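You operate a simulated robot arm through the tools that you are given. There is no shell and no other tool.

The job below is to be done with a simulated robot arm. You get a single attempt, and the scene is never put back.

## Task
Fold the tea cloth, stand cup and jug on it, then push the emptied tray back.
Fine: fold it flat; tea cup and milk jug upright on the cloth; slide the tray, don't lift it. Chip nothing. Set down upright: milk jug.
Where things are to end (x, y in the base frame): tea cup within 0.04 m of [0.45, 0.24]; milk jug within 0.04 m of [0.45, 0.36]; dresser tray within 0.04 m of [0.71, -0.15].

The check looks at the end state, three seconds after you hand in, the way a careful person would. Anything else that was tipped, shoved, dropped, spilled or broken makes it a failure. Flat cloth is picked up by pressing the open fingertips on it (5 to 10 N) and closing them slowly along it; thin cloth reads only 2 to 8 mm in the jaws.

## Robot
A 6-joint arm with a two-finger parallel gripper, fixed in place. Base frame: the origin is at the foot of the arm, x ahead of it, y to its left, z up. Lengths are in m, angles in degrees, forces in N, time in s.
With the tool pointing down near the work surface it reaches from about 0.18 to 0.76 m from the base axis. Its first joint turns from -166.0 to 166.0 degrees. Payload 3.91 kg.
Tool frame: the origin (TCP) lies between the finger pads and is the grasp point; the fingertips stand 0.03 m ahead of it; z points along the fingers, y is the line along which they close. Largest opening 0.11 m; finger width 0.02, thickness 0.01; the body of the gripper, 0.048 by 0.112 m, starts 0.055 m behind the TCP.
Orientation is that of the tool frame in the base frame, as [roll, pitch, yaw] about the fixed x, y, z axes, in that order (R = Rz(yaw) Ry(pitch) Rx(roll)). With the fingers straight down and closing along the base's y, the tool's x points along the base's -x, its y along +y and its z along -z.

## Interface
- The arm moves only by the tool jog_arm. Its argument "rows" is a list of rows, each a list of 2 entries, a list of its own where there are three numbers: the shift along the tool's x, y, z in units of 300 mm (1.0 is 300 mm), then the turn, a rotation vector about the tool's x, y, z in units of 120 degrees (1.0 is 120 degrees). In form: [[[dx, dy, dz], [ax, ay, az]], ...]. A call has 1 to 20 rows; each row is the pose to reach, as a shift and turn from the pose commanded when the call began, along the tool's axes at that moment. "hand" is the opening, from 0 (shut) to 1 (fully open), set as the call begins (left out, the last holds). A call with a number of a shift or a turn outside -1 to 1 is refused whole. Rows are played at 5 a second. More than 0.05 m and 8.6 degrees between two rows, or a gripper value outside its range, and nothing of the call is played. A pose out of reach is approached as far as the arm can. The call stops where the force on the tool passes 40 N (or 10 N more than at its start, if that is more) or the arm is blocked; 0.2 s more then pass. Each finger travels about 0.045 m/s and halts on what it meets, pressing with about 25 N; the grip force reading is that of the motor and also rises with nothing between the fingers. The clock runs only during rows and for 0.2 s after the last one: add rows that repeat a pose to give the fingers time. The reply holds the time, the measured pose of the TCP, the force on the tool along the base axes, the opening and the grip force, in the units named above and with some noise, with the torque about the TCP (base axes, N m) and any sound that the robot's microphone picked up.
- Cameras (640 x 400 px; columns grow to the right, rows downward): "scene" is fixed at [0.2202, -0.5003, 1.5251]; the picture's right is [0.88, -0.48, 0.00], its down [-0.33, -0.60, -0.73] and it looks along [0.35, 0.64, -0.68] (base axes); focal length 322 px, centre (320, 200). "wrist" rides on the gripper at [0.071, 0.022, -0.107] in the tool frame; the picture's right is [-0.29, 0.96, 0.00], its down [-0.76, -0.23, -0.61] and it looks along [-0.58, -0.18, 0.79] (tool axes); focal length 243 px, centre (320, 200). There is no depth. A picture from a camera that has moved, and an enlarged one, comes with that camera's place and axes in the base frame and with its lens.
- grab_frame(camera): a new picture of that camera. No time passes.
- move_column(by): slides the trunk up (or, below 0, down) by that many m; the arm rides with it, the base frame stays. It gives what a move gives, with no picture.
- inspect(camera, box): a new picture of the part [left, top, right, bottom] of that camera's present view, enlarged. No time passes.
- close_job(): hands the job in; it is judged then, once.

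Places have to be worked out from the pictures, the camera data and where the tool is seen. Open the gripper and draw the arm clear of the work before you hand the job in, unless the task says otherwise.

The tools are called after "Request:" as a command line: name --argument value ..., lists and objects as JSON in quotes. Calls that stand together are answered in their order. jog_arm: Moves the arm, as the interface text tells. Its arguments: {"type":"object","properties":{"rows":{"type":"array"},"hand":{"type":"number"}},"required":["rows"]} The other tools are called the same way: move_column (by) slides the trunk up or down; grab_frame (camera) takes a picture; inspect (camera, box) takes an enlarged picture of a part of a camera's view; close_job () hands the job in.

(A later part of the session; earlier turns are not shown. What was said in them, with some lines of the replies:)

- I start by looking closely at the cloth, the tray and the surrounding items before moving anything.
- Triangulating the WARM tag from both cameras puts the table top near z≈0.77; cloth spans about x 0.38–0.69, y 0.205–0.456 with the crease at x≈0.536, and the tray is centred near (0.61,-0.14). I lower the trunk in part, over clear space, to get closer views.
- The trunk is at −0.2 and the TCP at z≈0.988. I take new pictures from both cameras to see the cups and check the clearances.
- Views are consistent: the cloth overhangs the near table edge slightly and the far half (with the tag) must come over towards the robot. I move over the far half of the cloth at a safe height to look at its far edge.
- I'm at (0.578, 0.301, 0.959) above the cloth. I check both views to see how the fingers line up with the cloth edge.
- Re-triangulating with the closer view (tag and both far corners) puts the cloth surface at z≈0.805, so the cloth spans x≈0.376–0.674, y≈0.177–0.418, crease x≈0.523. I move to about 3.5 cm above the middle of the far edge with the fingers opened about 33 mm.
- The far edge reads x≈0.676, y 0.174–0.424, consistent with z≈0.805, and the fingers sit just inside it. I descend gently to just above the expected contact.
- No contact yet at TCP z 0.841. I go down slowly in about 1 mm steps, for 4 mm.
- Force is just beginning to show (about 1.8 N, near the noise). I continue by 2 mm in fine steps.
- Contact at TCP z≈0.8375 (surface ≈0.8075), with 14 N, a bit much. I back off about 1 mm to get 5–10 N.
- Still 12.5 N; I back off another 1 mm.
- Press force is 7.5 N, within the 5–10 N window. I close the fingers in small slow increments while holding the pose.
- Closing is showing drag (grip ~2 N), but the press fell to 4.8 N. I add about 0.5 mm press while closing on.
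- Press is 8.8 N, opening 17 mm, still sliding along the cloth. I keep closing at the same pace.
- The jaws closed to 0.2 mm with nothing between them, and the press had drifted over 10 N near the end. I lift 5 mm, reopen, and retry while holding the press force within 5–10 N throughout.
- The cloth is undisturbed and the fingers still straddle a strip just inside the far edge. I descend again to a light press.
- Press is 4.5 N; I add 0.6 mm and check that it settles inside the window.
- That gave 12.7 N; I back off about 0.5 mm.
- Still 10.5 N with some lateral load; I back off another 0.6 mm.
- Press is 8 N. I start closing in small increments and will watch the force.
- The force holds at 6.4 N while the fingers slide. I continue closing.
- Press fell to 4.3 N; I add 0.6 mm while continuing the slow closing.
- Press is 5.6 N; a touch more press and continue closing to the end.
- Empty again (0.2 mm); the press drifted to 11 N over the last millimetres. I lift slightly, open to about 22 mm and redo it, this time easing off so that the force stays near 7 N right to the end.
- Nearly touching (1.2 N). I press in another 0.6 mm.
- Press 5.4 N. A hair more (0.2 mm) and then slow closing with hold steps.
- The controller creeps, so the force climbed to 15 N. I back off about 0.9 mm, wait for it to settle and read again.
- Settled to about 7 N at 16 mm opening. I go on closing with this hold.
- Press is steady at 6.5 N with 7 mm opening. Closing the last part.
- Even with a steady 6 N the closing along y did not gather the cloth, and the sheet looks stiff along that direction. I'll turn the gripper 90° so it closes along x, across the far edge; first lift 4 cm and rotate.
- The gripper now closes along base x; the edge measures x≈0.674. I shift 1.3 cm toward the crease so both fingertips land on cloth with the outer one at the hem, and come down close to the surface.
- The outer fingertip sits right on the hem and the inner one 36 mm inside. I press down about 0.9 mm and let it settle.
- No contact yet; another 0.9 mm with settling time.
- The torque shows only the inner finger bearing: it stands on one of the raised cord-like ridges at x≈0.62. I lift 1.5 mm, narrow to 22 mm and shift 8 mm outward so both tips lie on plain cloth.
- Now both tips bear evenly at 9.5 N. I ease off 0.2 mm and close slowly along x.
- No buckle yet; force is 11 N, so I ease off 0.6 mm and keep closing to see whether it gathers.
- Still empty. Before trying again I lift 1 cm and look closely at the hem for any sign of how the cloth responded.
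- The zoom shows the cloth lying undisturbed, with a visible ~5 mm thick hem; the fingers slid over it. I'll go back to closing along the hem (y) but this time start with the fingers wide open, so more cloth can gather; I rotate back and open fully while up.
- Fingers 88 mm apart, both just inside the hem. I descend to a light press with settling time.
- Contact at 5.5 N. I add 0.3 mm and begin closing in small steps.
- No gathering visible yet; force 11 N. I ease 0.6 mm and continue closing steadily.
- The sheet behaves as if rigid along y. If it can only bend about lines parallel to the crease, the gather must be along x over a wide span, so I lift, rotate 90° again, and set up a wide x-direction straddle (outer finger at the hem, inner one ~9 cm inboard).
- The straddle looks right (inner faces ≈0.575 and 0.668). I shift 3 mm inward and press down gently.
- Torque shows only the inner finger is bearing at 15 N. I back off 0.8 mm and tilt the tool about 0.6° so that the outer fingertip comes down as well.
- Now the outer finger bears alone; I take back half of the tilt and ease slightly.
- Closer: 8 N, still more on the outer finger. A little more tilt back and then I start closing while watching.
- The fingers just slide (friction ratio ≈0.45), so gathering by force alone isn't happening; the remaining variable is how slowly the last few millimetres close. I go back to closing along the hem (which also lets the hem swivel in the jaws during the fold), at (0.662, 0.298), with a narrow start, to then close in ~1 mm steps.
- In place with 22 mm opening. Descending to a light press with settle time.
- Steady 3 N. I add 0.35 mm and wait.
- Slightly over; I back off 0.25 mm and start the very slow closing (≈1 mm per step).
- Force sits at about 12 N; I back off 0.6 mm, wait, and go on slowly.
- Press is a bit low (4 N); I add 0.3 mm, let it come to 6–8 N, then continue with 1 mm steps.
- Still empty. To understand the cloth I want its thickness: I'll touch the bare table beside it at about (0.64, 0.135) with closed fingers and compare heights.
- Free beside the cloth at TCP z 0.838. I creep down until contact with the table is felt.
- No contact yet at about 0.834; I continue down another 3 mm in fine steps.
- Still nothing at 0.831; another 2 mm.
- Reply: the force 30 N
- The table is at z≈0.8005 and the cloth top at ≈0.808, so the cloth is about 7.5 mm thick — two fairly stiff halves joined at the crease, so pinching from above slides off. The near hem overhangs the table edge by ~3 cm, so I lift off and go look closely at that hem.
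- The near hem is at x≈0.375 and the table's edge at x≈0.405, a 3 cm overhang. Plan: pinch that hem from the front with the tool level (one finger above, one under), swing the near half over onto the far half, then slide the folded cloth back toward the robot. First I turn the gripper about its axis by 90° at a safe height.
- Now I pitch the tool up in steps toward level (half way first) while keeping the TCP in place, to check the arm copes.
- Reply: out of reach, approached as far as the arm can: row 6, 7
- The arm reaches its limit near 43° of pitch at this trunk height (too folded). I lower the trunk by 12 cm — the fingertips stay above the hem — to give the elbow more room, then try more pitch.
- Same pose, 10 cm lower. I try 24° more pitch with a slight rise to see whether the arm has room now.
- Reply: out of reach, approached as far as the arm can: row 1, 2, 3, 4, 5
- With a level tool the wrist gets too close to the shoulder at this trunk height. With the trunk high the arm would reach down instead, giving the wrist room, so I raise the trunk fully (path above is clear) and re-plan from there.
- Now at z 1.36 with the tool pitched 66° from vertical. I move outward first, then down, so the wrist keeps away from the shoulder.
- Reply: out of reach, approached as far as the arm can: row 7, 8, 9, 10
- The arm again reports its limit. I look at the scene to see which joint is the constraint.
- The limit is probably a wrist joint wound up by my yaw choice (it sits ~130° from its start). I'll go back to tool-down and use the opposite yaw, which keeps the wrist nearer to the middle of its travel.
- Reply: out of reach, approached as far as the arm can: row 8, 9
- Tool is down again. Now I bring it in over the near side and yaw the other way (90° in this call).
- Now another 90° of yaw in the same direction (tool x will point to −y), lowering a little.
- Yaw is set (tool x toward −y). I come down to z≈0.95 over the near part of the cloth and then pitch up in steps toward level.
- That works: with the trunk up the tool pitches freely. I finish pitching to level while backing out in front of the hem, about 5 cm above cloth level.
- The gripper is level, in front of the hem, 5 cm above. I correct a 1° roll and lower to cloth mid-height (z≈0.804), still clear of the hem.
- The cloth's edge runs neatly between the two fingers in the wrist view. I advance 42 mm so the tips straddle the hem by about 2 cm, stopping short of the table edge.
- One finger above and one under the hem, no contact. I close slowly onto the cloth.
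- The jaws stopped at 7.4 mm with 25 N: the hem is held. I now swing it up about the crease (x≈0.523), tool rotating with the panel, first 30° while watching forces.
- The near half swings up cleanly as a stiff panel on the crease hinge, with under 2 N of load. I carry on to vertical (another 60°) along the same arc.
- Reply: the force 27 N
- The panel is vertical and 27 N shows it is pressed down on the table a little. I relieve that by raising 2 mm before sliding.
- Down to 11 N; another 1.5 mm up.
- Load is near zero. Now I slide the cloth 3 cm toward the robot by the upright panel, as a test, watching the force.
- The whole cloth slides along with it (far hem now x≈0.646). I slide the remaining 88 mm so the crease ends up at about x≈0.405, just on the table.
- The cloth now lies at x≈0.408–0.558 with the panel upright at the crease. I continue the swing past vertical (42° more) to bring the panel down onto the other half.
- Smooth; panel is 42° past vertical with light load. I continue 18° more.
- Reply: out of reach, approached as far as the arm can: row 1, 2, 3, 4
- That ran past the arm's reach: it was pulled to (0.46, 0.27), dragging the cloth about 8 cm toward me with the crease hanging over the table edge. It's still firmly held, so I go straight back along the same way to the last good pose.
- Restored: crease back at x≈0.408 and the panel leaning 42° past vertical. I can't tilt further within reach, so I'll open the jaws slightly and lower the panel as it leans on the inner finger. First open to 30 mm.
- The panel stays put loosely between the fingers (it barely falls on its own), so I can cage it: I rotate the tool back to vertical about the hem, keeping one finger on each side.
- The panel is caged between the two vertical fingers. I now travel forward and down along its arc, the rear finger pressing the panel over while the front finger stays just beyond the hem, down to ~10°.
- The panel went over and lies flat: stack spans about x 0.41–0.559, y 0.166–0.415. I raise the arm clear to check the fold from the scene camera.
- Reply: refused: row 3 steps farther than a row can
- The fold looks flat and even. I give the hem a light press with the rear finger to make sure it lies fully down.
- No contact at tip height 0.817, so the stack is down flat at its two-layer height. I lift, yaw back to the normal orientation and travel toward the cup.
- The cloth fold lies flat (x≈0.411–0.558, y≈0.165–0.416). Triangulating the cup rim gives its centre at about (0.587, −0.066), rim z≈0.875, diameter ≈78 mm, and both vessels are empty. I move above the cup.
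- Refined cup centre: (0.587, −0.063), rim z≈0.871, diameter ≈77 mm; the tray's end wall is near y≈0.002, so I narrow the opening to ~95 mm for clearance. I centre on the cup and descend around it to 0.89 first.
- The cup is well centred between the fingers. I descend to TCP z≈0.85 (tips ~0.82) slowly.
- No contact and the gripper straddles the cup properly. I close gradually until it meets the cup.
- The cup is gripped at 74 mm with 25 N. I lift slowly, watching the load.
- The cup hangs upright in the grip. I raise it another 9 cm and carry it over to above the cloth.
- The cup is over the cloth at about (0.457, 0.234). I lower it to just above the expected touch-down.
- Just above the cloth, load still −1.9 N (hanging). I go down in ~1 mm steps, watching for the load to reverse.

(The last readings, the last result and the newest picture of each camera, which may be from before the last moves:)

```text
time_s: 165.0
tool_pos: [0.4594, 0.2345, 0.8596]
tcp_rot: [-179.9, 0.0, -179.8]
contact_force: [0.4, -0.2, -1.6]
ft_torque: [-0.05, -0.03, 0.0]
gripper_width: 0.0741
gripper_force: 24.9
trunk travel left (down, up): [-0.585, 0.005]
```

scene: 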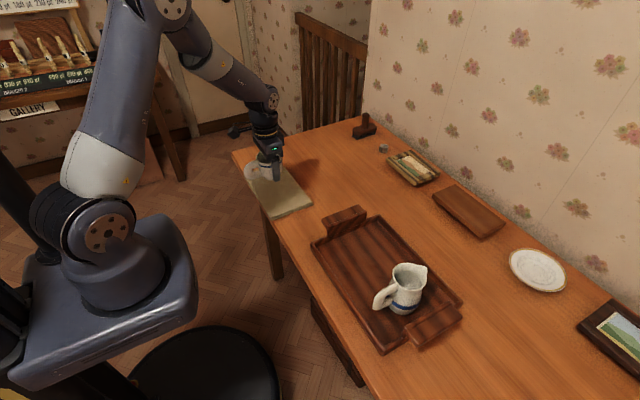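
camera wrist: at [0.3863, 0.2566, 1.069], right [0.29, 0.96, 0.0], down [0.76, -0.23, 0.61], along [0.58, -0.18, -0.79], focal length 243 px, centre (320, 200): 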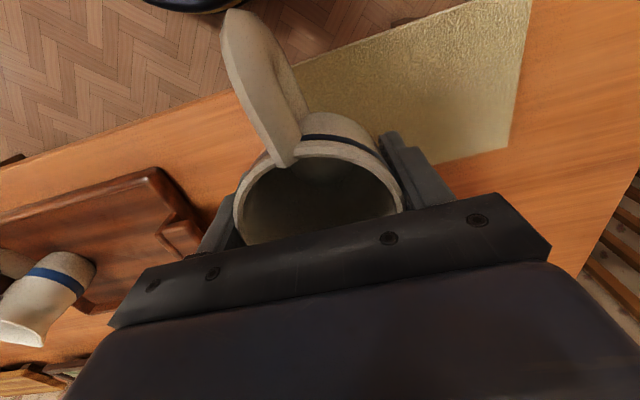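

Not touching yet at TCP 0.8596. Another 2 mm in fine steps.

Request:
jog_arm --rows '[[[0, 0, 0.002], [0, 0, 0]], [[0, 0, 0.004], [0, 0, 0]], [[0, 0, 0.006], [0, 0, 0]], [[0, 0, 0.006], [0, 0, 0]]]'

Request:
jog_arm --rows '[[[0, 0, 0.002], [0, 0, 0]], [[0, 0, 0.003], [0, 0, 0]], [[0, 0, 0.003], [0, 0, 0]], [[0, 0, 0.003], [0, 0, 0]]]'

```text
time_s: 166.0
tool_pos: [0.4584, 0.2362, 0.8574]
tcp_rot: [-179.9, -0.1, -179.8]
contact_force: [0.2, 0.0, -0.8]
ft_torque: [0.0, -0.04, 0.01]
gripper_width: 0.0741
gripper_force: 25.0
trunk travel left (down, up): [-0.585, 0.005]
```

```text
time_s: 167.0
tool_pos: [0.4583, 0.2358, 0.8569]
tcp_rot: [-179.8, 0.1, -179.8]
contact_force: [-0.2, 2.6, 7.6]
ft_torque: [0.03, 0.17, -0.06]
gripper_width: 0.0742
gripper_force: 25.1
trunk travel left (down, up): [-0.585, 0.005]
```

Touch-down (7.6 N) at TCP 0.857. I release gradually.

Request:
jog_arm --rows '[[[0, 0, -0.001], [0, 0, 0]], [[0, 0, -0.002], [0, 0, 0]]]'

Request:
jog_arm --rows '[[[0, 0, 0], [0, 0, 0]], [[0, 0, 0], [0, 0, 0]]]' --hand 0.7

Request:
jog_arm --rows '[[[0, 0, 0], [0, 0, 0]], [[0, 0, 0], [0, 0, 0]]]' --hand 0.86

Request:
grab_frame --camera "wrist"

Request:
inspect --camera "scene" --box '[220, 120, 360, 230]'

```text
time_s: 167.6
tool_pos: [0.4588, 0.2347, 0.8583]
tcp_rot: [-179.9, 0.0, -179.8]
contact_force: [1.1, 2.4, 4.4]
ft_torque: [0.06, -0.01, -0.01]
gripper_width: 0.074
gripper_force: 24.7
trunk travel left (down, up): [-0.585, 0.005]
```

```text
time_s: 168.2
tool_pos: [0.4577, 0.2342, 0.8577]
tcp_rot: [-179.9, 0.0, -179.8]
contact_force: [-0.2, -0.1, -0.2]
ft_torque: [0.01, 0.0, -0.02]
gripper_width: 0.0772
gripper_force: 0.1
trunk travel left (down, up): [-0.585, 0.005]
```

```text
time_s: 168.8
tool_pos: [0.4581, 0.235, 0.8577]
tcp_rot: [-179.9, -0.1, -179.8]
contact_force: [-0.1, -0.7, 0.9]
ft_torque: [0.0, 0.0, -0.02]
gripper_width: 0.0947
gripper_force: 0.0
trunk travel left (down, up): [-0.585, 0.005]
```

```text
taken
camera wrist: at [0.3885, 0.2569, 0.9651], right [0.29, 0.96, 0.0], down [0.76, -0.23, 0.61], along [0.58, -0.18, -0.79], focal length 243 px, centre (320, 200)
```

wrist: 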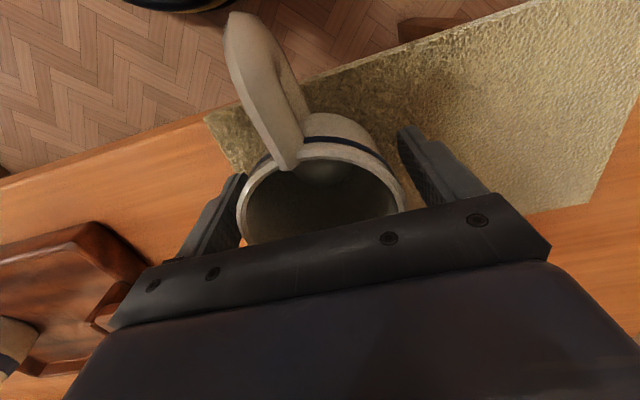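

```text
3.64 times, centred on (290, 175) of scene
camera zoom: at [0.2202, -0.5003, 1.5251], right [0.88, -0.48, 0.0], down [-0.33, -0.6, -0.73], along [0.35, 0.64, -0.68], focal length 1170 px, centre (429, 291)
```

zoom: 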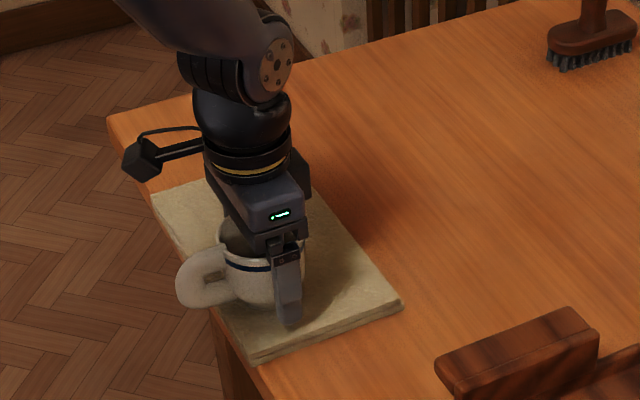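

The cup stands free and upright. I lift straight up, then head over toward the jug.

Request:
jog_arm --rows '[[[0, 0, -0.07], [0, 0, 0]], [[0, 0, -0.16], [0, 0, 0]], [[0, 0, -0.3], [0, 0, 0]], [[0, 0, -0.44], [0, 0, 0]], [[-0.03, -0.14, -0.5], [0, 0, 0]], [[-0.07, -0.28, -0.53], [0, 0, 0]], [[-0.11, -0.42, -0.53], [0, 0, 0]], [[-0.15, -0.56, -0.53], [0, 0, 0]], [[-0.19, -0.7, -0.53], [0, 0, 0]], [[-0.23, -0.84, -0.53], [0, 0, 0]], [[-0.27, -0.98, -0.53], [0, 0, 0]], [[-0.27, -0.98, -0.53], [0, 0, 0]]]'

Request:
jog_arm --rows '[[[-0.04, -0.12, 0], [0, 0, 0]], [[-0.08, -0.24, 0], [0, 0, 0]], [[-0.12, -0.36, 0], [0, 0, 0]], [[-0.15, -0.48, 0], [0, 0, 0]], [[-0.15, -0.6, 0], [0, 0, 0]], [[-0.15, -0.6, 0], [0, 0, 0]]]' --hand 1.0

Request:
grab_frame --camera "wrist"

Request:
grab_frame --camera "scene"

Request:
inspect --camera "scene" --box '[340, 230, 480, 350]'

```text
time_s: 171.4
tool_pos: [0.5398, -0.0588, 1.0158]
tcp_rot: [-179.9, 0.0, -179.8]
contact_force: [1.4, -0.5, -0.8]
ft_torque: [0.01, -0.03, 0.0]
gripper_width: 0.0949
gripper_force: 0.0
trunk travel left (down, up): [-0.585, 0.005]
```

```text
time_s: 172.8
tool_pos: [0.5887, -0.2381, 1.016]
tcp_rot: [-179.9, 0.0, -179.8]
contact_force: [0.3, -0.4, -0.6]
ft_torque: [0.01, -0.03, -0.01]
gripper_width: 0.11
gripper_force: 0.0
trunk travel left (down, up): [-0.585, 0.005]
```

```text
taken
camera wrist: at [0.518, -0.2162, 1.1236], right [0.29, 0.96, 0.0], down [0.76, -0.23, 0.61], along [0.58, -0.18, -0.79], focal length 243 px, centre (320, 200)
```

wrist: 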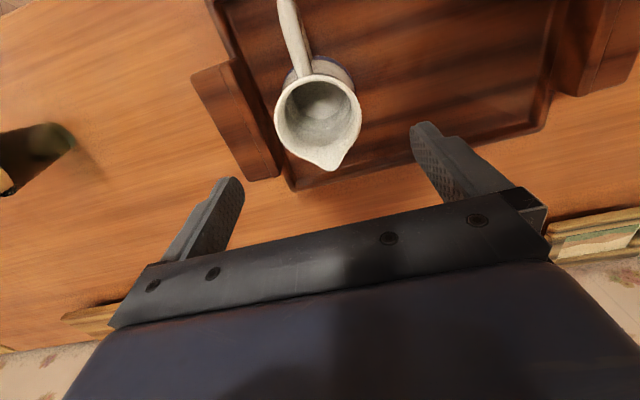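

```text
taken
```

scene: 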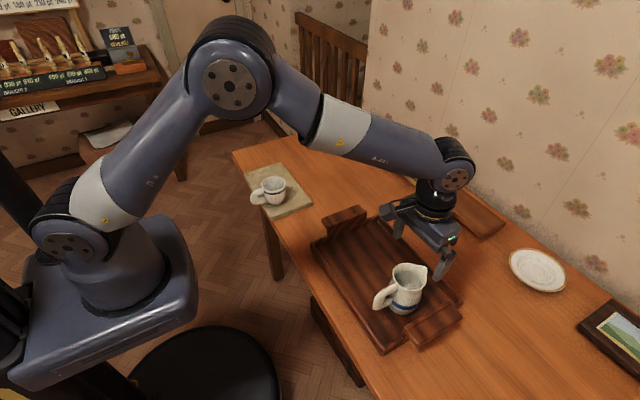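

```text
3.33 times, centred on (410, 290) of scene
camera zoom: at [0.2202, -0.5003, 1.5251], right [0.88, -0.48, 0.0], down [-0.33, -0.6, -0.73], along [0.35, 0.64, -0.68], focal length 1072 px, centre (20, -100)
```

zoom: 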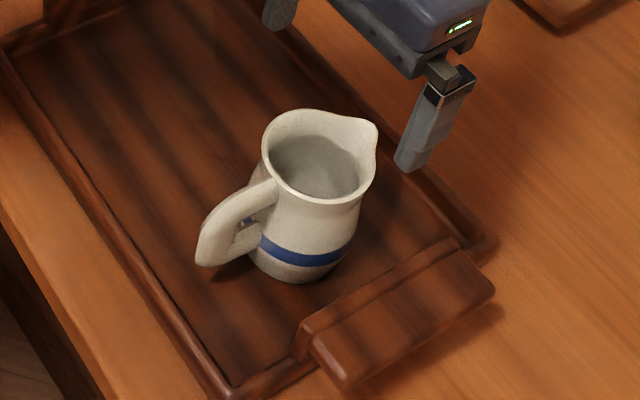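

The cup stands well on the cloth. The jug's rim centre triangulates to about (0.587, −0.241), rim z≈0.908, width ≈79 mm, handle toward the robot and spout away, so a y-direction grip is clear. I descend to just above the rim to refine.

Request:
jog_arm --rows '[[[0.004, -0.008, 0.05], [0, 0, 0]], [[0.006, -0.012, 0.1], [0, 0, 0]], [[0.006, -0.012, 0.15], [0, 0, 0]], [[0.006, -0.012, 0.2], [0, 0, 0]], [[0.006, -0.012, 0.2], [0, 0, 0]]]' --hand 0.93

Request:
grab_frame --camera "wrist"

Request:
inspect --camera "scene" --box '[340, 230, 480, 350]'

```text
time_s: 174.0
tool_pos: [0.5845, -0.2413, 0.9575]
tcp_rot: [-179.8, -0.1, -179.7]
contact_force: [0.3, 0.0, -0.5]
ft_torque: [0.03, -0.02, 0.01]
gripper_width: 0.1021
gripper_force: 0.1
trunk travel left (down, up): [-0.585, 0.005]
```

```text
taken
camera wrist: at [0.5141, -0.2196, 1.065], right [0.29, 0.96, 0.0], down [0.76, -0.23, 0.61], along [0.58, -0.18, -0.79], focal length 243 px, centre (320, 200)
```

wrist: 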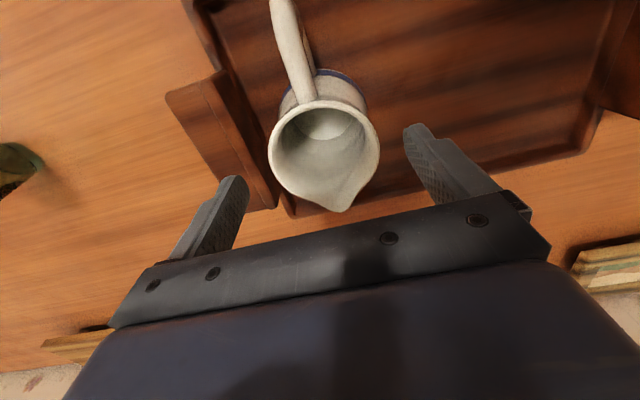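

```text
3.33 times, centred on (410, 290) of scene
camera zoom: at [0.2202, -0.5003, 1.5251], right [0.88, -0.48, 0.0], down [-0.33, -0.6, -0.73], along [0.35, 0.64, -0.68], focal length 1072 px, centre (20, -100)
```

zoom: 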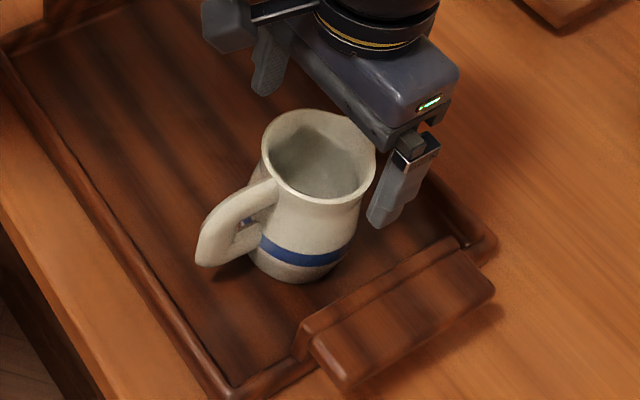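

The rim centre refines to (0.589, −0.240); the gripper is aligned to within a few mm with ~11 mm clearance each side. I descend around the jug, watching the force.

Request:
jog_arm --rows '[[[-0.01, 0.003, 0.05], [0, 0, 0]], [[-0.012, 0.003, 0.1], [0, 0, 0]], [[-0.012, 0.003, 0.15], [0, 0, 0]], [[-0.012, 0.003, 0.2], [0, 0, 0]], [[-0.012, 0.003, 0.24], [0, 0, 0]], [[-0.012, 0.003, 0.27], [0, 0, 0]], [[-0.012, 0.003, 0.295], [0, 0, 0]], [[-0.012, 0.003, 0.295], [0, 0, 0]]]'

Request:
grab_frame --camera "wrist"

Request:
inspect --camera "scene" --box '[340, 230, 480, 350]'

```text
time_s: 175.8
tool_pos: [0.588, -0.2406, 0.8687]
tcp_rot: [-179.9, 0.0, -179.8]
contact_force: [0.1, -0.1, -0.2]
ft_torque: [0.03, -0.01, -0.01]
gripper_width: 0.1021
gripper_force: 0.0
trunk travel left (down, up): [-0.585, 0.005]
```

```text
taken
camera wrist: at [0.5177, -0.2187, 0.9765], right [0.29, 0.96, 0.0], down [0.76, -0.23, 0.61], along [0.58, -0.18, -0.79], focal length 243 px, centre (320, 200)
```

wrist: 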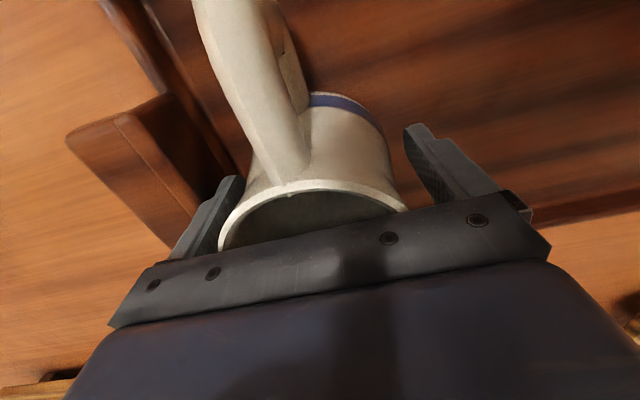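

```text
3.33 times, centred on (410, 290) of scene
camera zoom: at [0.2202, -0.5003, 1.5251], right [0.88, -0.48, 0.0], down [-0.33, -0.6, -0.73], along [0.35, 0.64, -0.68], focal length 1072 px, centre (20, -100)
```

zoom: 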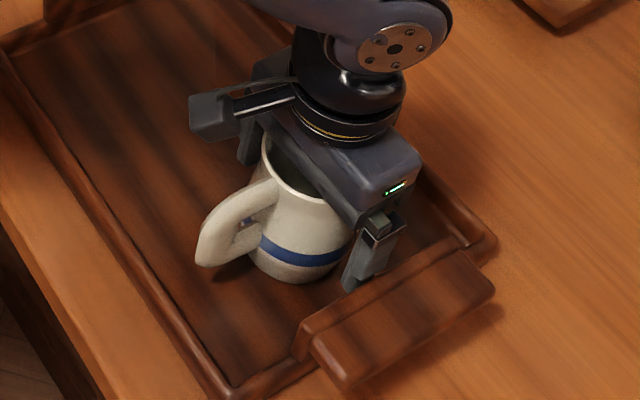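

The jug is centred between the fingers with no contact. I close gradually on it.

Request:
jog_arm --rows '[[[0, 0, 0], [0, 0, 0]], [[0, 0, 0], [0, 0, 0]]]' --hand 0.76

Request:
jog_arm --rows '[[[0, 0, 0], [0, 0, 0]], [[0, 0, 0], [0, 0, 0]]]' --hand 0.68

Request:
jog_arm --rows '[[[0, 0, 0], [0, 0, 0]], [[0, 0, 0], [0, 0, 0]]]' --hand 0.6

Request:
jog_arm --rows '[[[0, 0, 0], [0, 0, 0]], [[0, 0, 0], [0, 0, 0]]]' --hand 0.5

```text
time_s: 176.4
tool_pos: [0.5871, -0.2407, 0.8695]
tcp_rot: [-179.9, 0.0, -179.8]
contact_force: [0.6, 0.1, 0.5]
ft_torque: [-0.01, -0.01, 0.02]
gripper_width: 0.0835
gripper_force: 0.1
trunk travel left (down, up): [-0.585, 0.005]
```

```text
time_s: 177.0
tool_pos: [0.5874, -0.2418, 0.8685]
tcp_rot: [-180.0, 0.0, -179.9]
contact_force: [0.2, 1.0, -0.7]
ft_torque: [-0.04, 0.02, -0.01]
gripper_width: 0.0751
gripper_force: 0.1
trunk travel left (down, up): [-0.585, 0.005]
```

```text
time_s: 177.6
tool_pos: [0.5878, -0.2405, 0.8689]
tcp_rot: [-179.9, 0.0, -179.8]
contact_force: [0.2, 0.8, 0.2]
ft_torque: [-0.01, 0.04, -0.04]
gripper_width: 0.0732
gripper_force: 25.2
trunk travel left (down, up): [-0.585, 0.005]
```

```text
time_s: 178.2
tool_pos: [0.5872, -0.2405, 0.869]
tcp_rot: [-179.9, 0.0, -179.8]
contact_force: [0.8, 1.3, -0.1]
ft_torque: [0.02, 0.01, -0.04]
gripper_width: 0.073
gripper_force: 25.4
trunk travel left (down, up): [-0.585, 0.005]
```

The jug is gripped at 73 mm with 25 N. I lift slowly 2 cm to check the hold.

Request:
jog_arm --rows '[[[0, 0, -0.015], [0, 0, 0]], [[0, 0, -0.04], [0, 0, 0]], [[0, 0, -0.07], [0, 0, 0]], [[0, 0, -0.07], [0, 0, 0]]]'

Request:
inspect --camera "scene" --box '[340, 230, 480, 350]'

```text
time_s: 179.2
tool_pos: [0.5879, -0.241, 0.8898]
tcp_rot: [-179.9, -0.2, -179.8]
contact_force: [-0.2, -0.3, -2.6]
ft_torque: [-0.01, -0.05, 0.0]
gripper_width: 0.0734
gripper_force: 25.5
trunk travel left (down, up): [-0.585, 0.005]
```

```text
3.33 times, centred on (410, 290) of scene
camera zoom: at [0.2202, -0.5003, 1.5251], right [0.88, -0.48, 0.0], down [-0.33, -0.6, -0.73], along [0.35, 0.64, -0.68], focal length 1072 px, centre (20, -100)
```

zoom: 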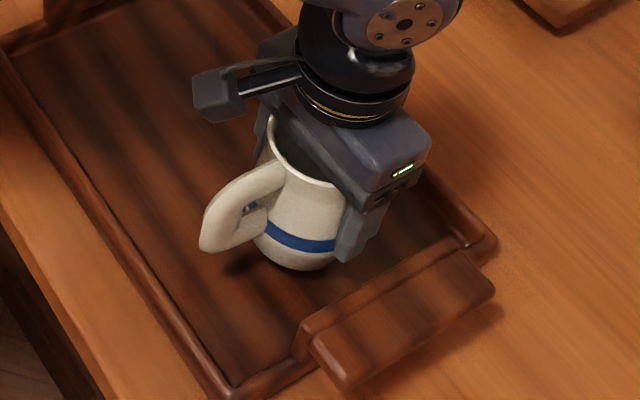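

The jug hangs upright with about 2.6 N load. I raise it well above cup height and carry it toward the cloth.

Request:
jog_arm --rows '[[[0, 0, -0.1], [0, 0, 0]], [[0, 0, -0.2], [0, 0, 0]], [[0, 0, -0.3], [0, 0, 0]], [[0, 0, -0.4], [0, 0, 0]], [[0, 0, -0.5], [0, 0, 0]], [[0, 0.1, -0.5], [0, 0, 0]], [[0, 0.2, -0.5], [0, 0, 0]], [[0, 0.3, -0.5], [0, 0, 0]], [[0, 0.4, -0.5], [0, 0, 0]], [[0, 0.5, -0.5], [0, 0, 0]], [[0, 0.6, -0.5], [0, 0, 0]], [[0, 0.7, -0.5], [0, 0, 0]], [[0, 0.8, -0.5], [0, 0, 0]], [[0, 0.9, -0.5], [0, 0, 0]], [[0, 1.0, -0.5], [0, 0, 0]], [[0, 1.0, -0.5], [0, 0, 0]]]'

Request:
jog_arm --rows '[[[0.02, 0.1, 0], [0, 0, 0]], [[0.04, 0.2, 0], [0, 0, 0]], [[0.06, 0.3, 0], [0, 0, 0]], [[0.08, 0.4, 0], [0, 0, 0]], [[0.1, 0.5, 0], [0, 0, 0]], [[0.14, 0.6, 0], [0, 0, 0]], [[0.19, 0.7, 0], [0, 0, 0]], [[0.25, 0.8, 0], [0, 0, 0]], [[0.31, 0.9, 0], [0, 0, 0]], [[0.37, 0.98, 0], [0, 0, 0]], [[0.427, 1.0, 0], [0, 0, 0]], [[0.427, 1.0, 0], [0, 0, 0]]]'

Request:
grab_frame --camera "scene"

Request:
grab_frame --camera "wrist"

```text
time_s: 182.6
tool_pos: [0.5876, 0.0607, 1.0405]
tcp_rot: [180.0, 0.0, -179.7]
contact_force: [0.0, -0.2, -2.2]
ft_torque: [-0.01, -0.05, 0.01]
gripper_width: 0.0733
gripper_force: 24.8
trunk travel left (down, up): [-0.585, 0.005]
```

```text
time_s: 185.2
tool_pos: [0.4594, 0.359, 1.0382]
tcp_rot: [-179.9, -0.1, -179.7]
contact_force: [-0.2, 0.7, -2.2]
ft_torque: [-0.01, -0.08, 0.0]
gripper_width: 0.073
gripper_force: 24.9
trunk travel left (down, up): [-0.585, 0.005]
```

```text
taken
```

scene: 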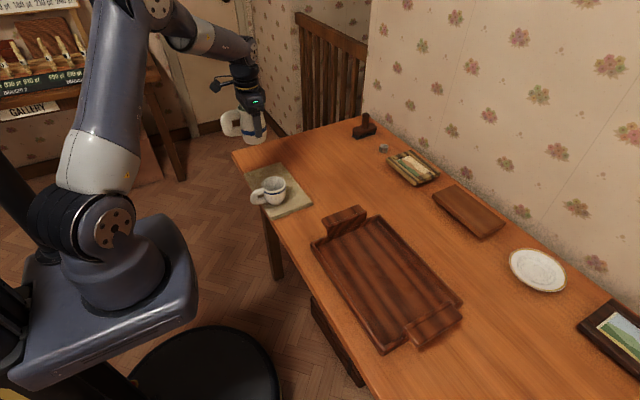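

```text
taken
camera wrist: at [0.3895, 0.3806, 1.1457], right [0.29, 0.96, 0.0], down [0.76, -0.23, 0.61], along [0.58, -0.18, -0.79], focal length 243 px, centre (320, 200)
```

wrist: 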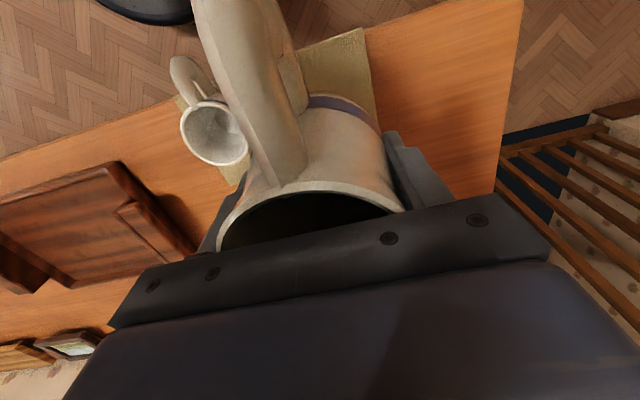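

The jug is above its place at (0.459, 0.359), clear of the cup (≈0.46, 0.237). I lower it to about 1 cm above the expected touch-down.

Request:
jog_arm --rows '[[[0, 0, 0.09], [0, 0, 0]], [[0, 0, 0.18], [0, 0, 0]], [[0, 0, 0.27], [0, 0, 0]], [[0, 0, 0.36], [0, 0, 0]], [[0, 0, 0.43], [0, 0, 0]], [[0, 0, 0.475], [0, 0, 0]], [[0, 0, 0.5], [0, 0, 0]], [[0, 0, 0.5], [0, 0, 0]]]'

Request:
inspect --camera "scene" --box '[210, 100, 350, 220]'

```text
time_s: 187.0
tool_pos: [0.4581, 0.3584, 0.889]
tcp_rot: [-179.8, 0.0, -179.7]
contact_force: [-0.1, -0.4, -2.7]
ft_torque: [-0.02, -0.05, 0.0]
gripper_width: 0.0731
gripper_force: 24.5
trunk travel left (down, up): [-0.585, 0.005]
```

```text
3.33 times, centred on (280, 160) of scene
camera zoom: at [0.2202, -0.5003, 1.5251], right [0.88, -0.48, 0.0], down [-0.33, -0.6, -0.73], along [0.35, 0.64, -0.68], focal length 1072 px, centre (453, 333)
```

zoom: 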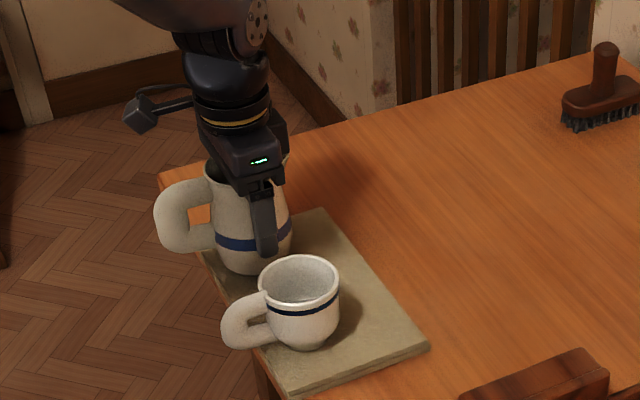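

Well placed beside the cup with clearance. I go down in ~1 mm steps to feel the touch-down.

Request:
jog_arm --rows '[[[0, 0, 0.006], [0, 0, 0]], [[0, 0, 0.012], [0, 0, 0]], [[0, 0, 0.018], [0, 0, 0]], [[0, 0, 0.024], [0, 0, 0]], [[0, 0, 0.03], [0, 0, 0]], [[0, 0, 0.03], [0, 0, 0]]]'

Request:
jog_arm --rows '[[[0, 0, 0.003], [0, 0, 0]], [[0, 0, 0.006], [0, 0, 0]], [[0, 0, 0.008], [0, 0, 0]], [[0, 0, 0.008], [0, 0, 0]]]'

```text
time_s: 188.4
tool_pos: [0.4579, 0.3593, 0.8803]
tcp_rot: [-179.9, -0.1, -179.8]
contact_force: [-0.1, 0.3, -2.2]
ft_torque: [-0.03, -0.06, 0.01]
gripper_width: 0.0731
gripper_force: 24.4
trunk travel left (down, up): [-0.585, 0.005]
```

```text
time_s: 189.4
tool_pos: [0.4587, 0.3579, 0.8776]
tcp_rot: [-179.9, 0.0, -179.8]
contact_force: [0.7, 0.9, -2.4]
ft_torque: [-0.02, -0.02, 0.02]
gripper_width: 0.0732
gripper_force: 24.9
trunk travel left (down, up): [-0.585, 0.005]
```

Still hanging at 0.878; down in half-millimetre steps now.

Request:
jog_arm --rows '[[[0, 0, 0.002], [0, 0, 0]], [[0, 0, 0.004], [0, 0, 0]], [[0, 0, 0.006], [0, 0, 0]], [[0, 0, 0.006], [0, 0, 0]]]'

Request:
jog_arm --rows '[[[0, 0, 0.002], [0, 0, 0]], [[0, 0, 0.003], [0, 0, 0]], [[0, 0, 0.003], [0, 0, 0]]]'

```text
time_s: 190.4
tool_pos: [0.4588, 0.3598, 0.876]
tcp_rot: [-179.9, 0.0, -179.8]
contact_force: [0.2, -0.2, -3.2]
ft_torque: [-0.03, -0.04, -0.05]
gripper_width: 0.0733
gripper_force: 25.3
trunk travel left (down, up): [-0.585, 0.005]
```

```text
time_s: 191.2
tool_pos: [0.4589, 0.359, 0.8754]
tcp_rot: [-179.9, 0.1, -179.8]
contact_force: [0.1, 2.5, 3.2]
ft_torque: [0.13, 0.14, -0.05]
gripper_width: 0.0733
gripper_force: 25.1
trunk travel left (down, up): [-0.585, 0.005]
```

Touch-down: load went from −3 N to +3 N at TCP 0.875. I release gradually and then check.

Request:
jog_arm --rows '[[[0, 0, 0], [0, 0, 0]], [[0, 0, 0], [0, 0, 0]]]' --hand 0.69

Request:
jog_arm --rows '[[[0, 0, 0], [0, 0, 0]], [[0, 0, 0], [0, 0, 0]]]' --hand 0.85

Request:
grab_frame --camera "wrist"

Request:
inspect --camera "scene" --box '[210, 100, 350, 220]'

```text
time_s: 191.8
tool_pos: [0.4571, 0.359, 0.8765]
tcp_rot: [-179.8, -0.1, -179.8]
contact_force: [0.5, 0.3, 0.4]
ft_torque: [-0.02, 0.01, -0.03]
gripper_width: 0.0758
gripper_force: 0.2
trunk travel left (down, up): [-0.585, 0.005]
```

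```text
time_s: 192.4
tool_pos: [0.459, 0.3587, 0.8764]
tcp_rot: [-179.9, 0.0, -179.8]
contact_force: [-0.1, 0.1, 1.2]
ft_torque: [-0.04, -0.01, 0.01]
gripper_width: 0.0934
gripper_force: 0.0
trunk travel left (down, up): [-0.585, 0.005]
```

```text
taken
camera wrist: at [0.388, 0.3805, 0.9827], right [0.29, 0.96, 0.0], down [0.76, -0.23, 0.61], along [0.58, -0.18, -0.79], focal length 243 px, centre (320, 200)
```

wrist: 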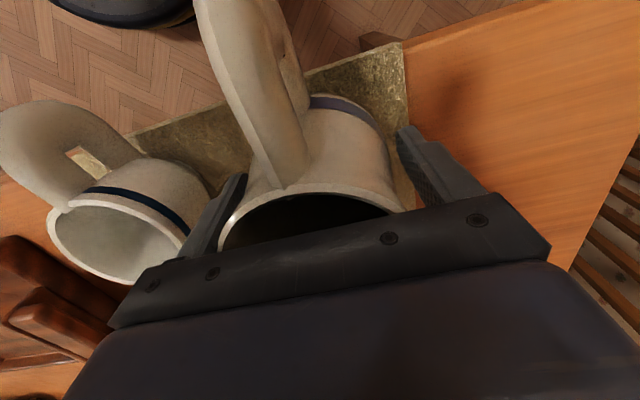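

```text
3.33 times, centred on (280, 160) of scene
camera zoom: at [0.2202, -0.5003, 1.5251], right [0.88, -0.48, 0.0], down [-0.33, -0.6, -0.73], along [0.35, 0.64, -0.68], focal length 1072 px, centre (453, 333)
```

zoom: 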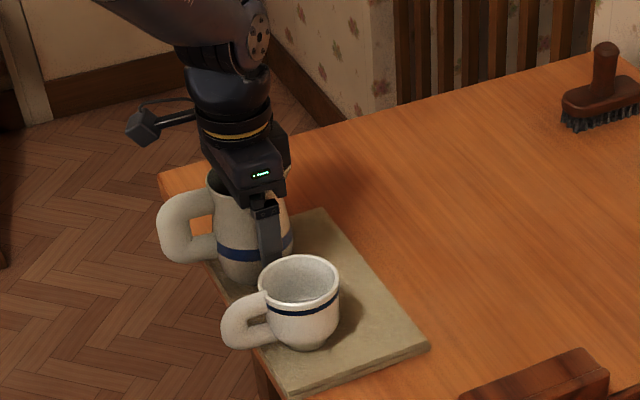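

The jug is released and standing; the finger is clear of the cup. I rise straight up, then go toward the tray's near side at a safe height.

Request:
jog_arm --rows '[[[0, 0, -0.06], [0, 0, 0]], [[0, 0, -0.15], [0, 0, 0]], [[0, 0, -0.29], [0, 0, 0]], [[0, 0, -0.43], [0, 0, 0]], [[0, 0, -0.5], [0, 0, 0]], [[0, -0.12, -0.5], [0, 0, 0]], [[0, -0.26, -0.5], [0, 0, 0]], [[0, -0.4, -0.5], [0, 0, 0]], [[0, -0.54, -0.5], [0, 0, 0]], [[0, -0.68, -0.5], [0, 0, 0]], [[0, -0.82, -0.5], [0, 0, 0]], [[0, -0.96, -0.5], [0, 0, 0]], [[0, -0.96, -0.5], [0, 0, 0]]]'

Request:
inspect --camera "scene" --box '[210, 100, 350, 220]'

Request:
grab_frame --camera "scene"

Request:
grab_frame --camera "wrist"

```text
time_s: 195.2
tool_pos: [0.4607, 0.0699, 1.0239]
tcp_rot: [-179.8, 0.1, -179.8]
contact_force: [0.6, -0.6, 0.1]
ft_torque: [0.02, -0.02, 0.01]
gripper_width: 0.0939
gripper_force: 0.1
trunk travel left (down, up): [-0.585, 0.005]
```

```text
3.33 times, centred on (280, 160) of scene
camera zoom: at [0.2202, -0.5003, 1.5251], right [0.88, -0.48, 0.0], down [-0.33, -0.6, -0.73], along [0.35, 0.64, -0.68], focal length 1072 px, centre (453, 333)
```

zoom: 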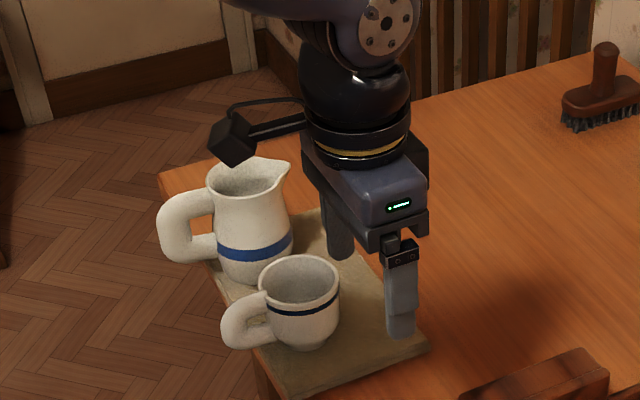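

```text
taken
```

scene: 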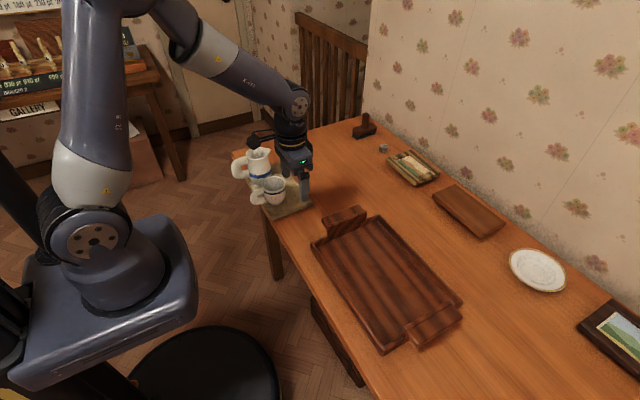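

```text
taken
camera wrist: at [0.39, 0.0913, 1.1311], right [0.29, 0.96, 0.0], down [0.76, -0.23, 0.61], along [0.58, -0.18, -0.79], focal length 243 px, centre (320, 200)
```

wrist: 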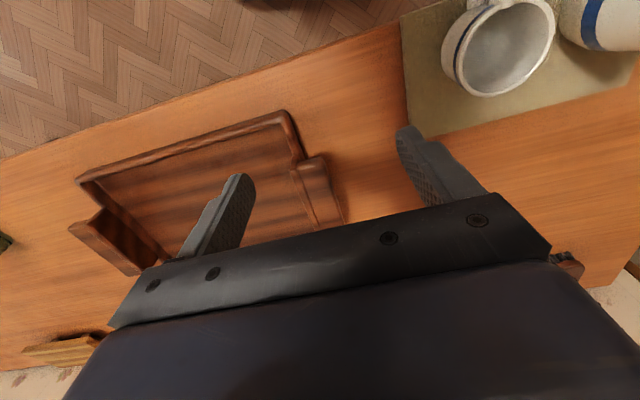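

Both vessels stand upright on the cloth. The empty tray's near edge is at x≈0.472, y −0.32 to 0.02, i.e. centre ≈(0.589, −0.15), so it needs to go +0.121 m in x. I bring the open fingers down in front of the near edge, centred at y=−0.15.

Request:
jog_arm --rows '[[[0.015, -0.13, 0], [0, 0, 0]], [[0.03, -0.26, 0], [0, 0, 0]], [[0.045, -0.39, 0], [0, 0, 0]], [[0.06, -0.52, 0], [0, 0, 0]], [[0.075, -0.65, 0.05], [0, 0, 0]], [[0.09, -0.733, 0.13], [0, 0, 0]], [[0.09, -0.733, 0.26], [0, 0, 0]], [[0.09, -0.733, 0.39], [0, 0, 0]], [[0.09, -0.733, 0.48], [0, 0, 0]], [[0.09, -0.733, 0.48], [0, 0, 0]]]' --hand 1.0

Request:
grab_frame --camera "wrist"

Request:
inspect --camera "scene" --box '[290, 180, 490, 370]'

```text
time_s: 197.4
tool_pos: [0.4328, -0.1476, 0.8819]
tcp_rot: [-179.9, 0.1, -179.7]
contact_force: [0.1, 0.0, -0.1]
ft_torque: [0.0, 0.0, 0.03]
gripper_width: 0.1099
gripper_force: 0.0
trunk travel left (down, up): [-0.585, 0.005]
```

```text
taken
camera wrist: at [0.3623, -0.1263, 0.9894], right [0.29, 0.96, 0.0], down [0.76, -0.23, 0.61], along [0.58, -0.18, -0.79], focal length 243 px, centre (320, 200)
```

wrist: 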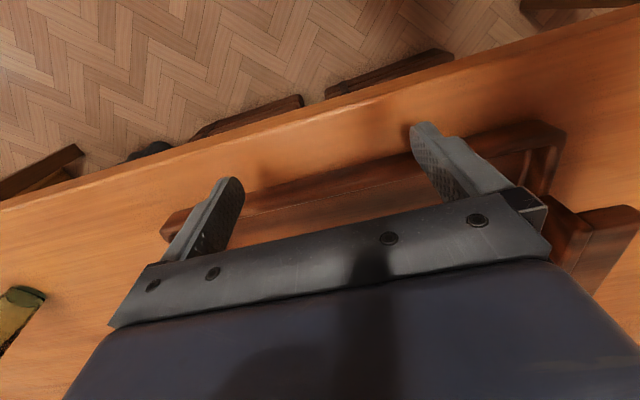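

```text
2.11 times, centred on (390, 275) of scene
camera zoom: at [0.2202, -0.5003, 1.5251], right [0.88, -0.48, 0.0], down [-0.33, -0.6, -0.73], along [0.35, 0.64, -0.68], focal length 677 px, centre (173, 42)
```

zoom: 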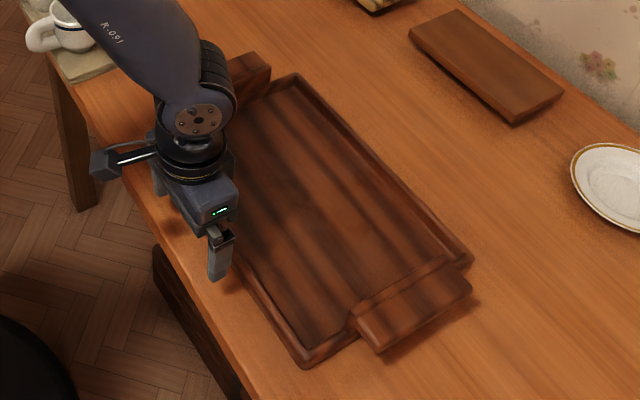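

There is ~2 cm between the fingers and the tray's near rim. I descend so the tips are about 6 mm above the table.

Request:
jog_arm --rows '[[[0, 0, 0.05], [0, 0, 0]], [[0, 0, 0.1], [0, 0, 0]], [[0, 0, 0.13], [0, 0, 0]], [[0, 0, 0.148], [0, 0, 0]], [[0, 0, 0.148], [0, 0, 0]]]'

Request:
grab_frame --camera "wrist"

```text
time_s: 198.6
tool_pos: [0.4315, -0.149, 0.8378]
tcp_rot: [-179.9, 0.0, -179.7]
contact_force: [0.6, -0.6, -1.1]
ft_torque: [-0.02, 0.03, 0.03]
gripper_width: 0.1101
gripper_force: 0.0
trunk travel left (down, up): [-0.585, 0.005]
```

```text
taken
camera wrist: at [0.3613, -0.1272, 0.9453], right [0.29, 0.96, 0.0], down [0.76, -0.23, 0.61], along [0.58, -0.18, -0.79], focal length 243 px, centre (320, 200)
```

wrist: 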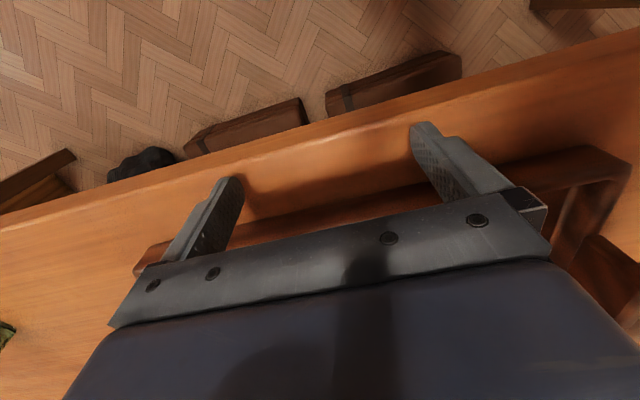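

Tips are low at z≈0.808. I advance toward the rim slowly to make contact.

Request:
jog_arm --rows '[[[-0.02, 0, 0], [0, 0, 0]], [[-0.04, 0, 0], [0, 0, 0]], [[-0.055, 0, 0], [0, 0, 0]], [[-0.07, 0, 0], [0, 0, 0]], [[-0.085, 0, 0], [0, 0, 0]], [[-0.1, 0, 0], [0, 0, 0]], [[-0.1, 0, 0], [0, 0, 0]]]'

Request:
inspect --camera "scene" --box '[290, 180, 490, 370]'

```text
time_s: 200.2
tool_pos: [0.4612, -0.1497, 0.8381]
tcp_rot: [-179.8, 0.1, -179.8]
contact_force: [-2.1, 0.4, 1.3]
ft_torque: [-0.01, 0.01, 0.0]
gripper_width: 0.1098
gripper_force: 0.1
trunk travel left (down, up): [-0.585, 0.005]
```

```text
2.11 times, centred on (390, 275) of scene
camera zoom: at [0.2202, -0.5003, 1.5251], right [0.88, -0.48, 0.0], down [-0.33, -0.6, -0.73], along [0.35, 0.64, -0.68], focal length 677 px, centre (173, 42)
```

zoom: 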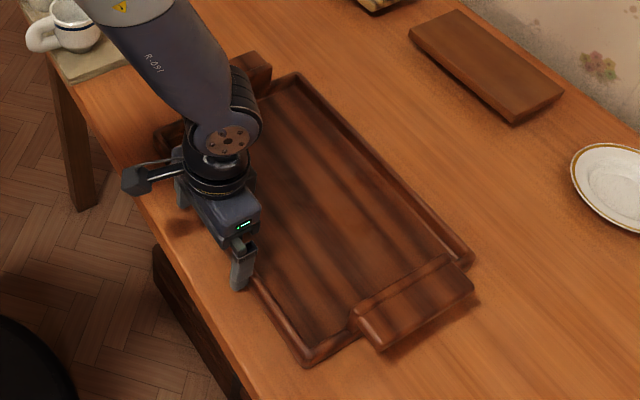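

Contact at fingertip front x≈0.471 as expected. I push gently 6 cm along the table and check.

Request:
jog_arm --rows '[[[-0.02, 0, 0], [0, 0, 0]], [[-0.04, 0, 0], [0, 0, 0]], [[-0.06, 0, 0], [0, 0, 0]], [[-0.08, 0, 0], [0, 0, 0]], [[-0.1, 0, 0], [0, 0, 0]], [[-0.12, 0, 0], [0, 0, 0]], [[-0.14, 0, 0], [0, 0, 0]], [[-0.16, 0, 0], [0, 0, 0]], [[-0.18, 0, 0], [0, 0, 0]], [[-0.2, 0, 0], [0, 0, 0]], [[-0.2, 0, 0], [0, 0, 0]]]'

Request:
inspect --camera "scene" --box '[290, 180, 490, 370]'

```text
time_s: 202.6
tool_pos: [0.5237, -0.1499, 0.8375]
tcp_rot: [-179.8, 0.0, -179.8]
contact_force: [-2.4, 0.9, 0.9]
ft_torque: [-0.02, 0.04, -0.07]
gripper_width: 0.1102
gripper_force: 0.0
trunk travel left (down, up): [-0.585, 0.005]
```

```text
2.11 times, centred on (390, 275) of scene
camera zoom: at [0.2202, -0.5003, 1.5251], right [0.88, -0.48, 0.0], down [-0.33, -0.6, -0.73], along [0.35, 0.64, -0.68], focal length 677 px, centre (173, 42)
```

zoom: 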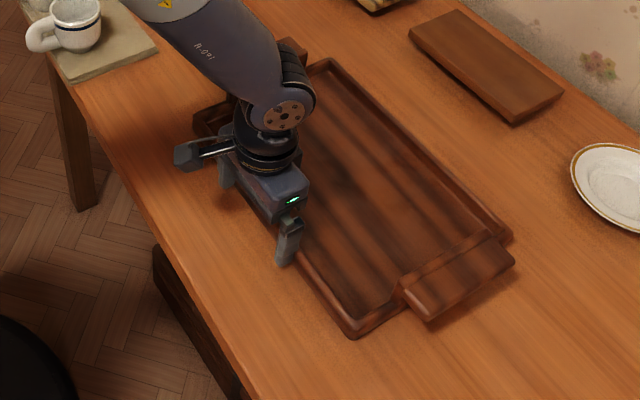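

The tray slides straight with ~2.4 N. I push the remaining 5.8 cm.

Request:
jog_arm --rows '[[[-0.02, 0, 0], [0, 0, 0]], [[-0.04, 0, 0], [0, 0, 0]], [[-0.06, 0, 0], [0, 0, 0]], [[-0.08, 0, 0], [0, 0, 0]], [[-0.1, 0, 0], [0, 0, 0]], [[-0.12, 0, 0], [0, 0, 0]], [[-0.14, 0, 0], [0, 0, 0]], [[-0.16, 0, 0], [0, 0, 0]], [[-0.178, 0, 0], [0, 0, 0]], [[-0.193, 0, 0], [0, 0, 0]], [[-0.193, 0, 0], [0, 0, 0]]]'

Request:
grab_frame --camera "scene"

Request:
inspect --camera "scene" --box '[330, 170, 530, 340]'

```text
time_s: 205.0
tool_pos: [0.5808, -0.1504, 0.8378]
tcp_rot: [180.0, -0.1, -179.8]
contact_force: [-1.2, 0.6, 0.1]
ft_torque: [-0.02, 0.01, 0.01]
gripper_width: 0.1101
gripper_force: 0.1
trunk travel left (down, up): [-0.585, 0.005]
```

```text
taken
```

scene: 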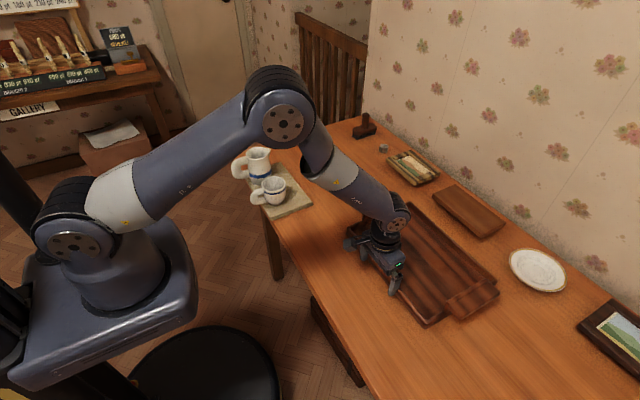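

```text
2.35 times, centred on (430, 255) of scene
camera zoom: at [0.2202, -0.5003, 1.5251], right [0.88, -0.48, 0.0], down [-0.33, -0.6, -0.73], along [0.35, 0.64, -0.68], focal length 757 px, centre (61, 71)
```

zoom: 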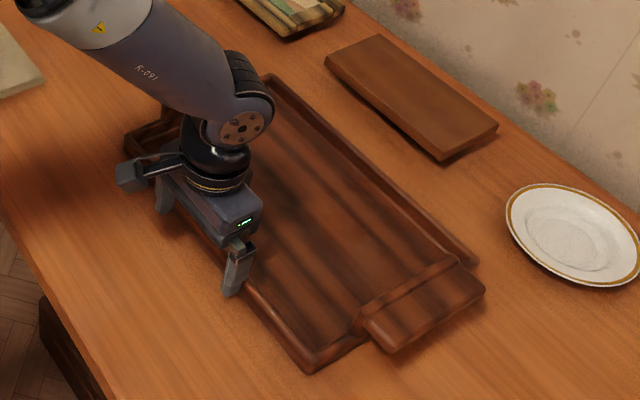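

The tray's corners now compute to a centre of about (0.709, −0.151), on target, and nothing else moved. I back off, lift clear and draw the arm away toward the middle.

Request:
jog_arm --rows '[[[0.05, 0, 0], [0, 0, 0]], [[0.12, 0, 0], [0, 0, 0]], [[0.15, 0, -0.08], [0, 0, 0]], [[0.15, 0, -0.22], [0, 0, 0]], [[0.15, 0, -0.36], [0, 0, 0]], [[0.18, 0, -0.5], [0, 0, 0]], [[0.25, 0, -0.62], [0, 0, 0]], [[0.33, 0, -0.74], [0, 0, 0]], [[0.41, 0, -0.86], [0, 0, 0]], [[0.49, 0, -0.98], [0, 0, 0]], [[0.6, 0, -0.98], [0, 0, 0]], [[0.6, 0, -0.98], [0, 0, 0]]]'

Request:
grab_frame --camera "scene"

Request:
inspect --camera "scene" --box '[215, 130, 355, 240]'

Request:
inspect --camera "scene" --box '[340, 170, 540, 340]'

```text
time_s: 207.6
tool_pos: [0.4013, -0.1491, 1.1317]
tcp_rot: [-179.9, 0.0, -179.8]
contact_force: [0.2, -0.3, 0.1]
ft_torque: [-0.01, 0.01, -0.01]
gripper_width: 0.11
gripper_force: 0.1
trunk travel left (down, up): [-0.585, 0.005]
```

```text
taken
```

scene: 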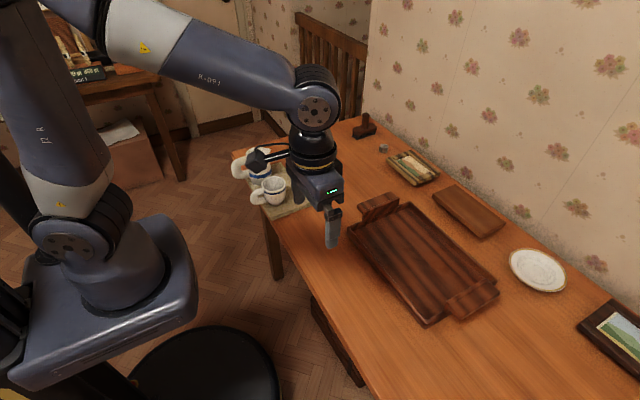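

```text
3.64 times, centred on (285, 185) of scene
camera zoom: at [0.2202, -0.5003, 1.5251], right [0.88, -0.48, 0.0], down [-0.33, -0.6, -0.73], along [0.35, 0.64, -0.68], focal length 1170 px, centre (447, 254)
```

zoom: 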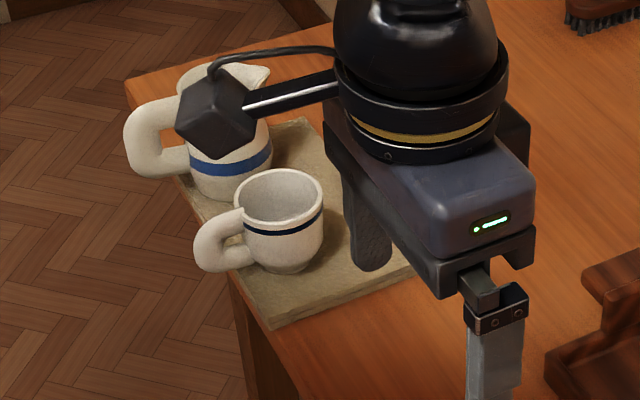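

```text
2.35 times, centred on (440, 255) of scene
camera zoom: at [0.2202, -0.5003, 1.5251], right [0.88, -0.48, 0.0], down [-0.33, -0.6, -0.73], along [0.35, 0.64, -0.68], focal length 757 px, centre (38, 71)
```

zoom: 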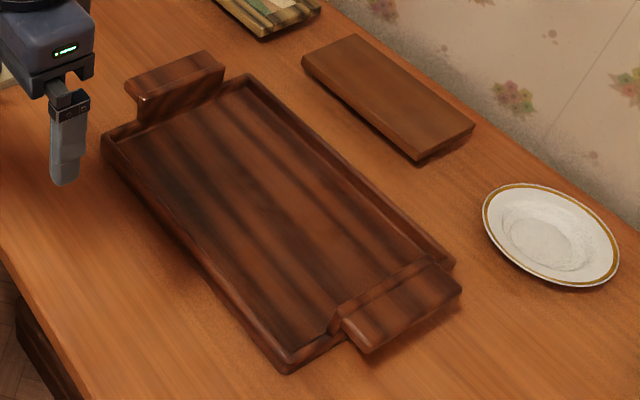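

Everything checks out: the cup is at about (0.460, 0.238) and the jug at about (0.459, 0.359), both upright on the flat folded cloth. The tray is centred near (0.71, −0.15), the other items are undisturbed, and the gripper is open and clear. I hand the job in.

Request:
close_job

```text
The job is handed in.
```

The job is handed in. The tea cloth is folded flat, the cup and jug stand upright on it, and the emptied tray has been slid back into place.

| Item | Ended at (x, y) | Target | Distance from target |
|---|---|---|---|
| Tea cup | about (0.46, 0.24) | (0.45, 0.24) | about 1 cm |
| Milk jug | about (0.46, 0.36) | (0.45, 0.36) | about 1 cm |
| Dresser tray | about (0.71, −0.15) | (0.71, −0.15) | under 1 cm |

These positions come from the camera pictures and the tool readings; all three are within the 0.04 m allowed.

- **How it was folded:** pinching the flat cloth from above slid off every time. I gripped the edge overhanging the table instead and swung the near half over the far half.
- **Position of the folded cloth:** I slid the cloth about 11 cm toward the robot partway through the fold. It now covers about x 0.41 to 0.56, y 0.165 to 0.415.
- **One slip:** while folding I tried to tilt past the arm's reach. The cloth was dragged several centimetres over the table edge while still gripped, and I moved it straight back.
- **Pressing on the table:** when I touched the bare table to measure the cloth's thickness, the closed fingers pressed it with up to 28 N. I saw no mark.

In the last pictures nothing else on the table appeared tipped, moved or broken. The gripper is open and the arm is clear of the work.
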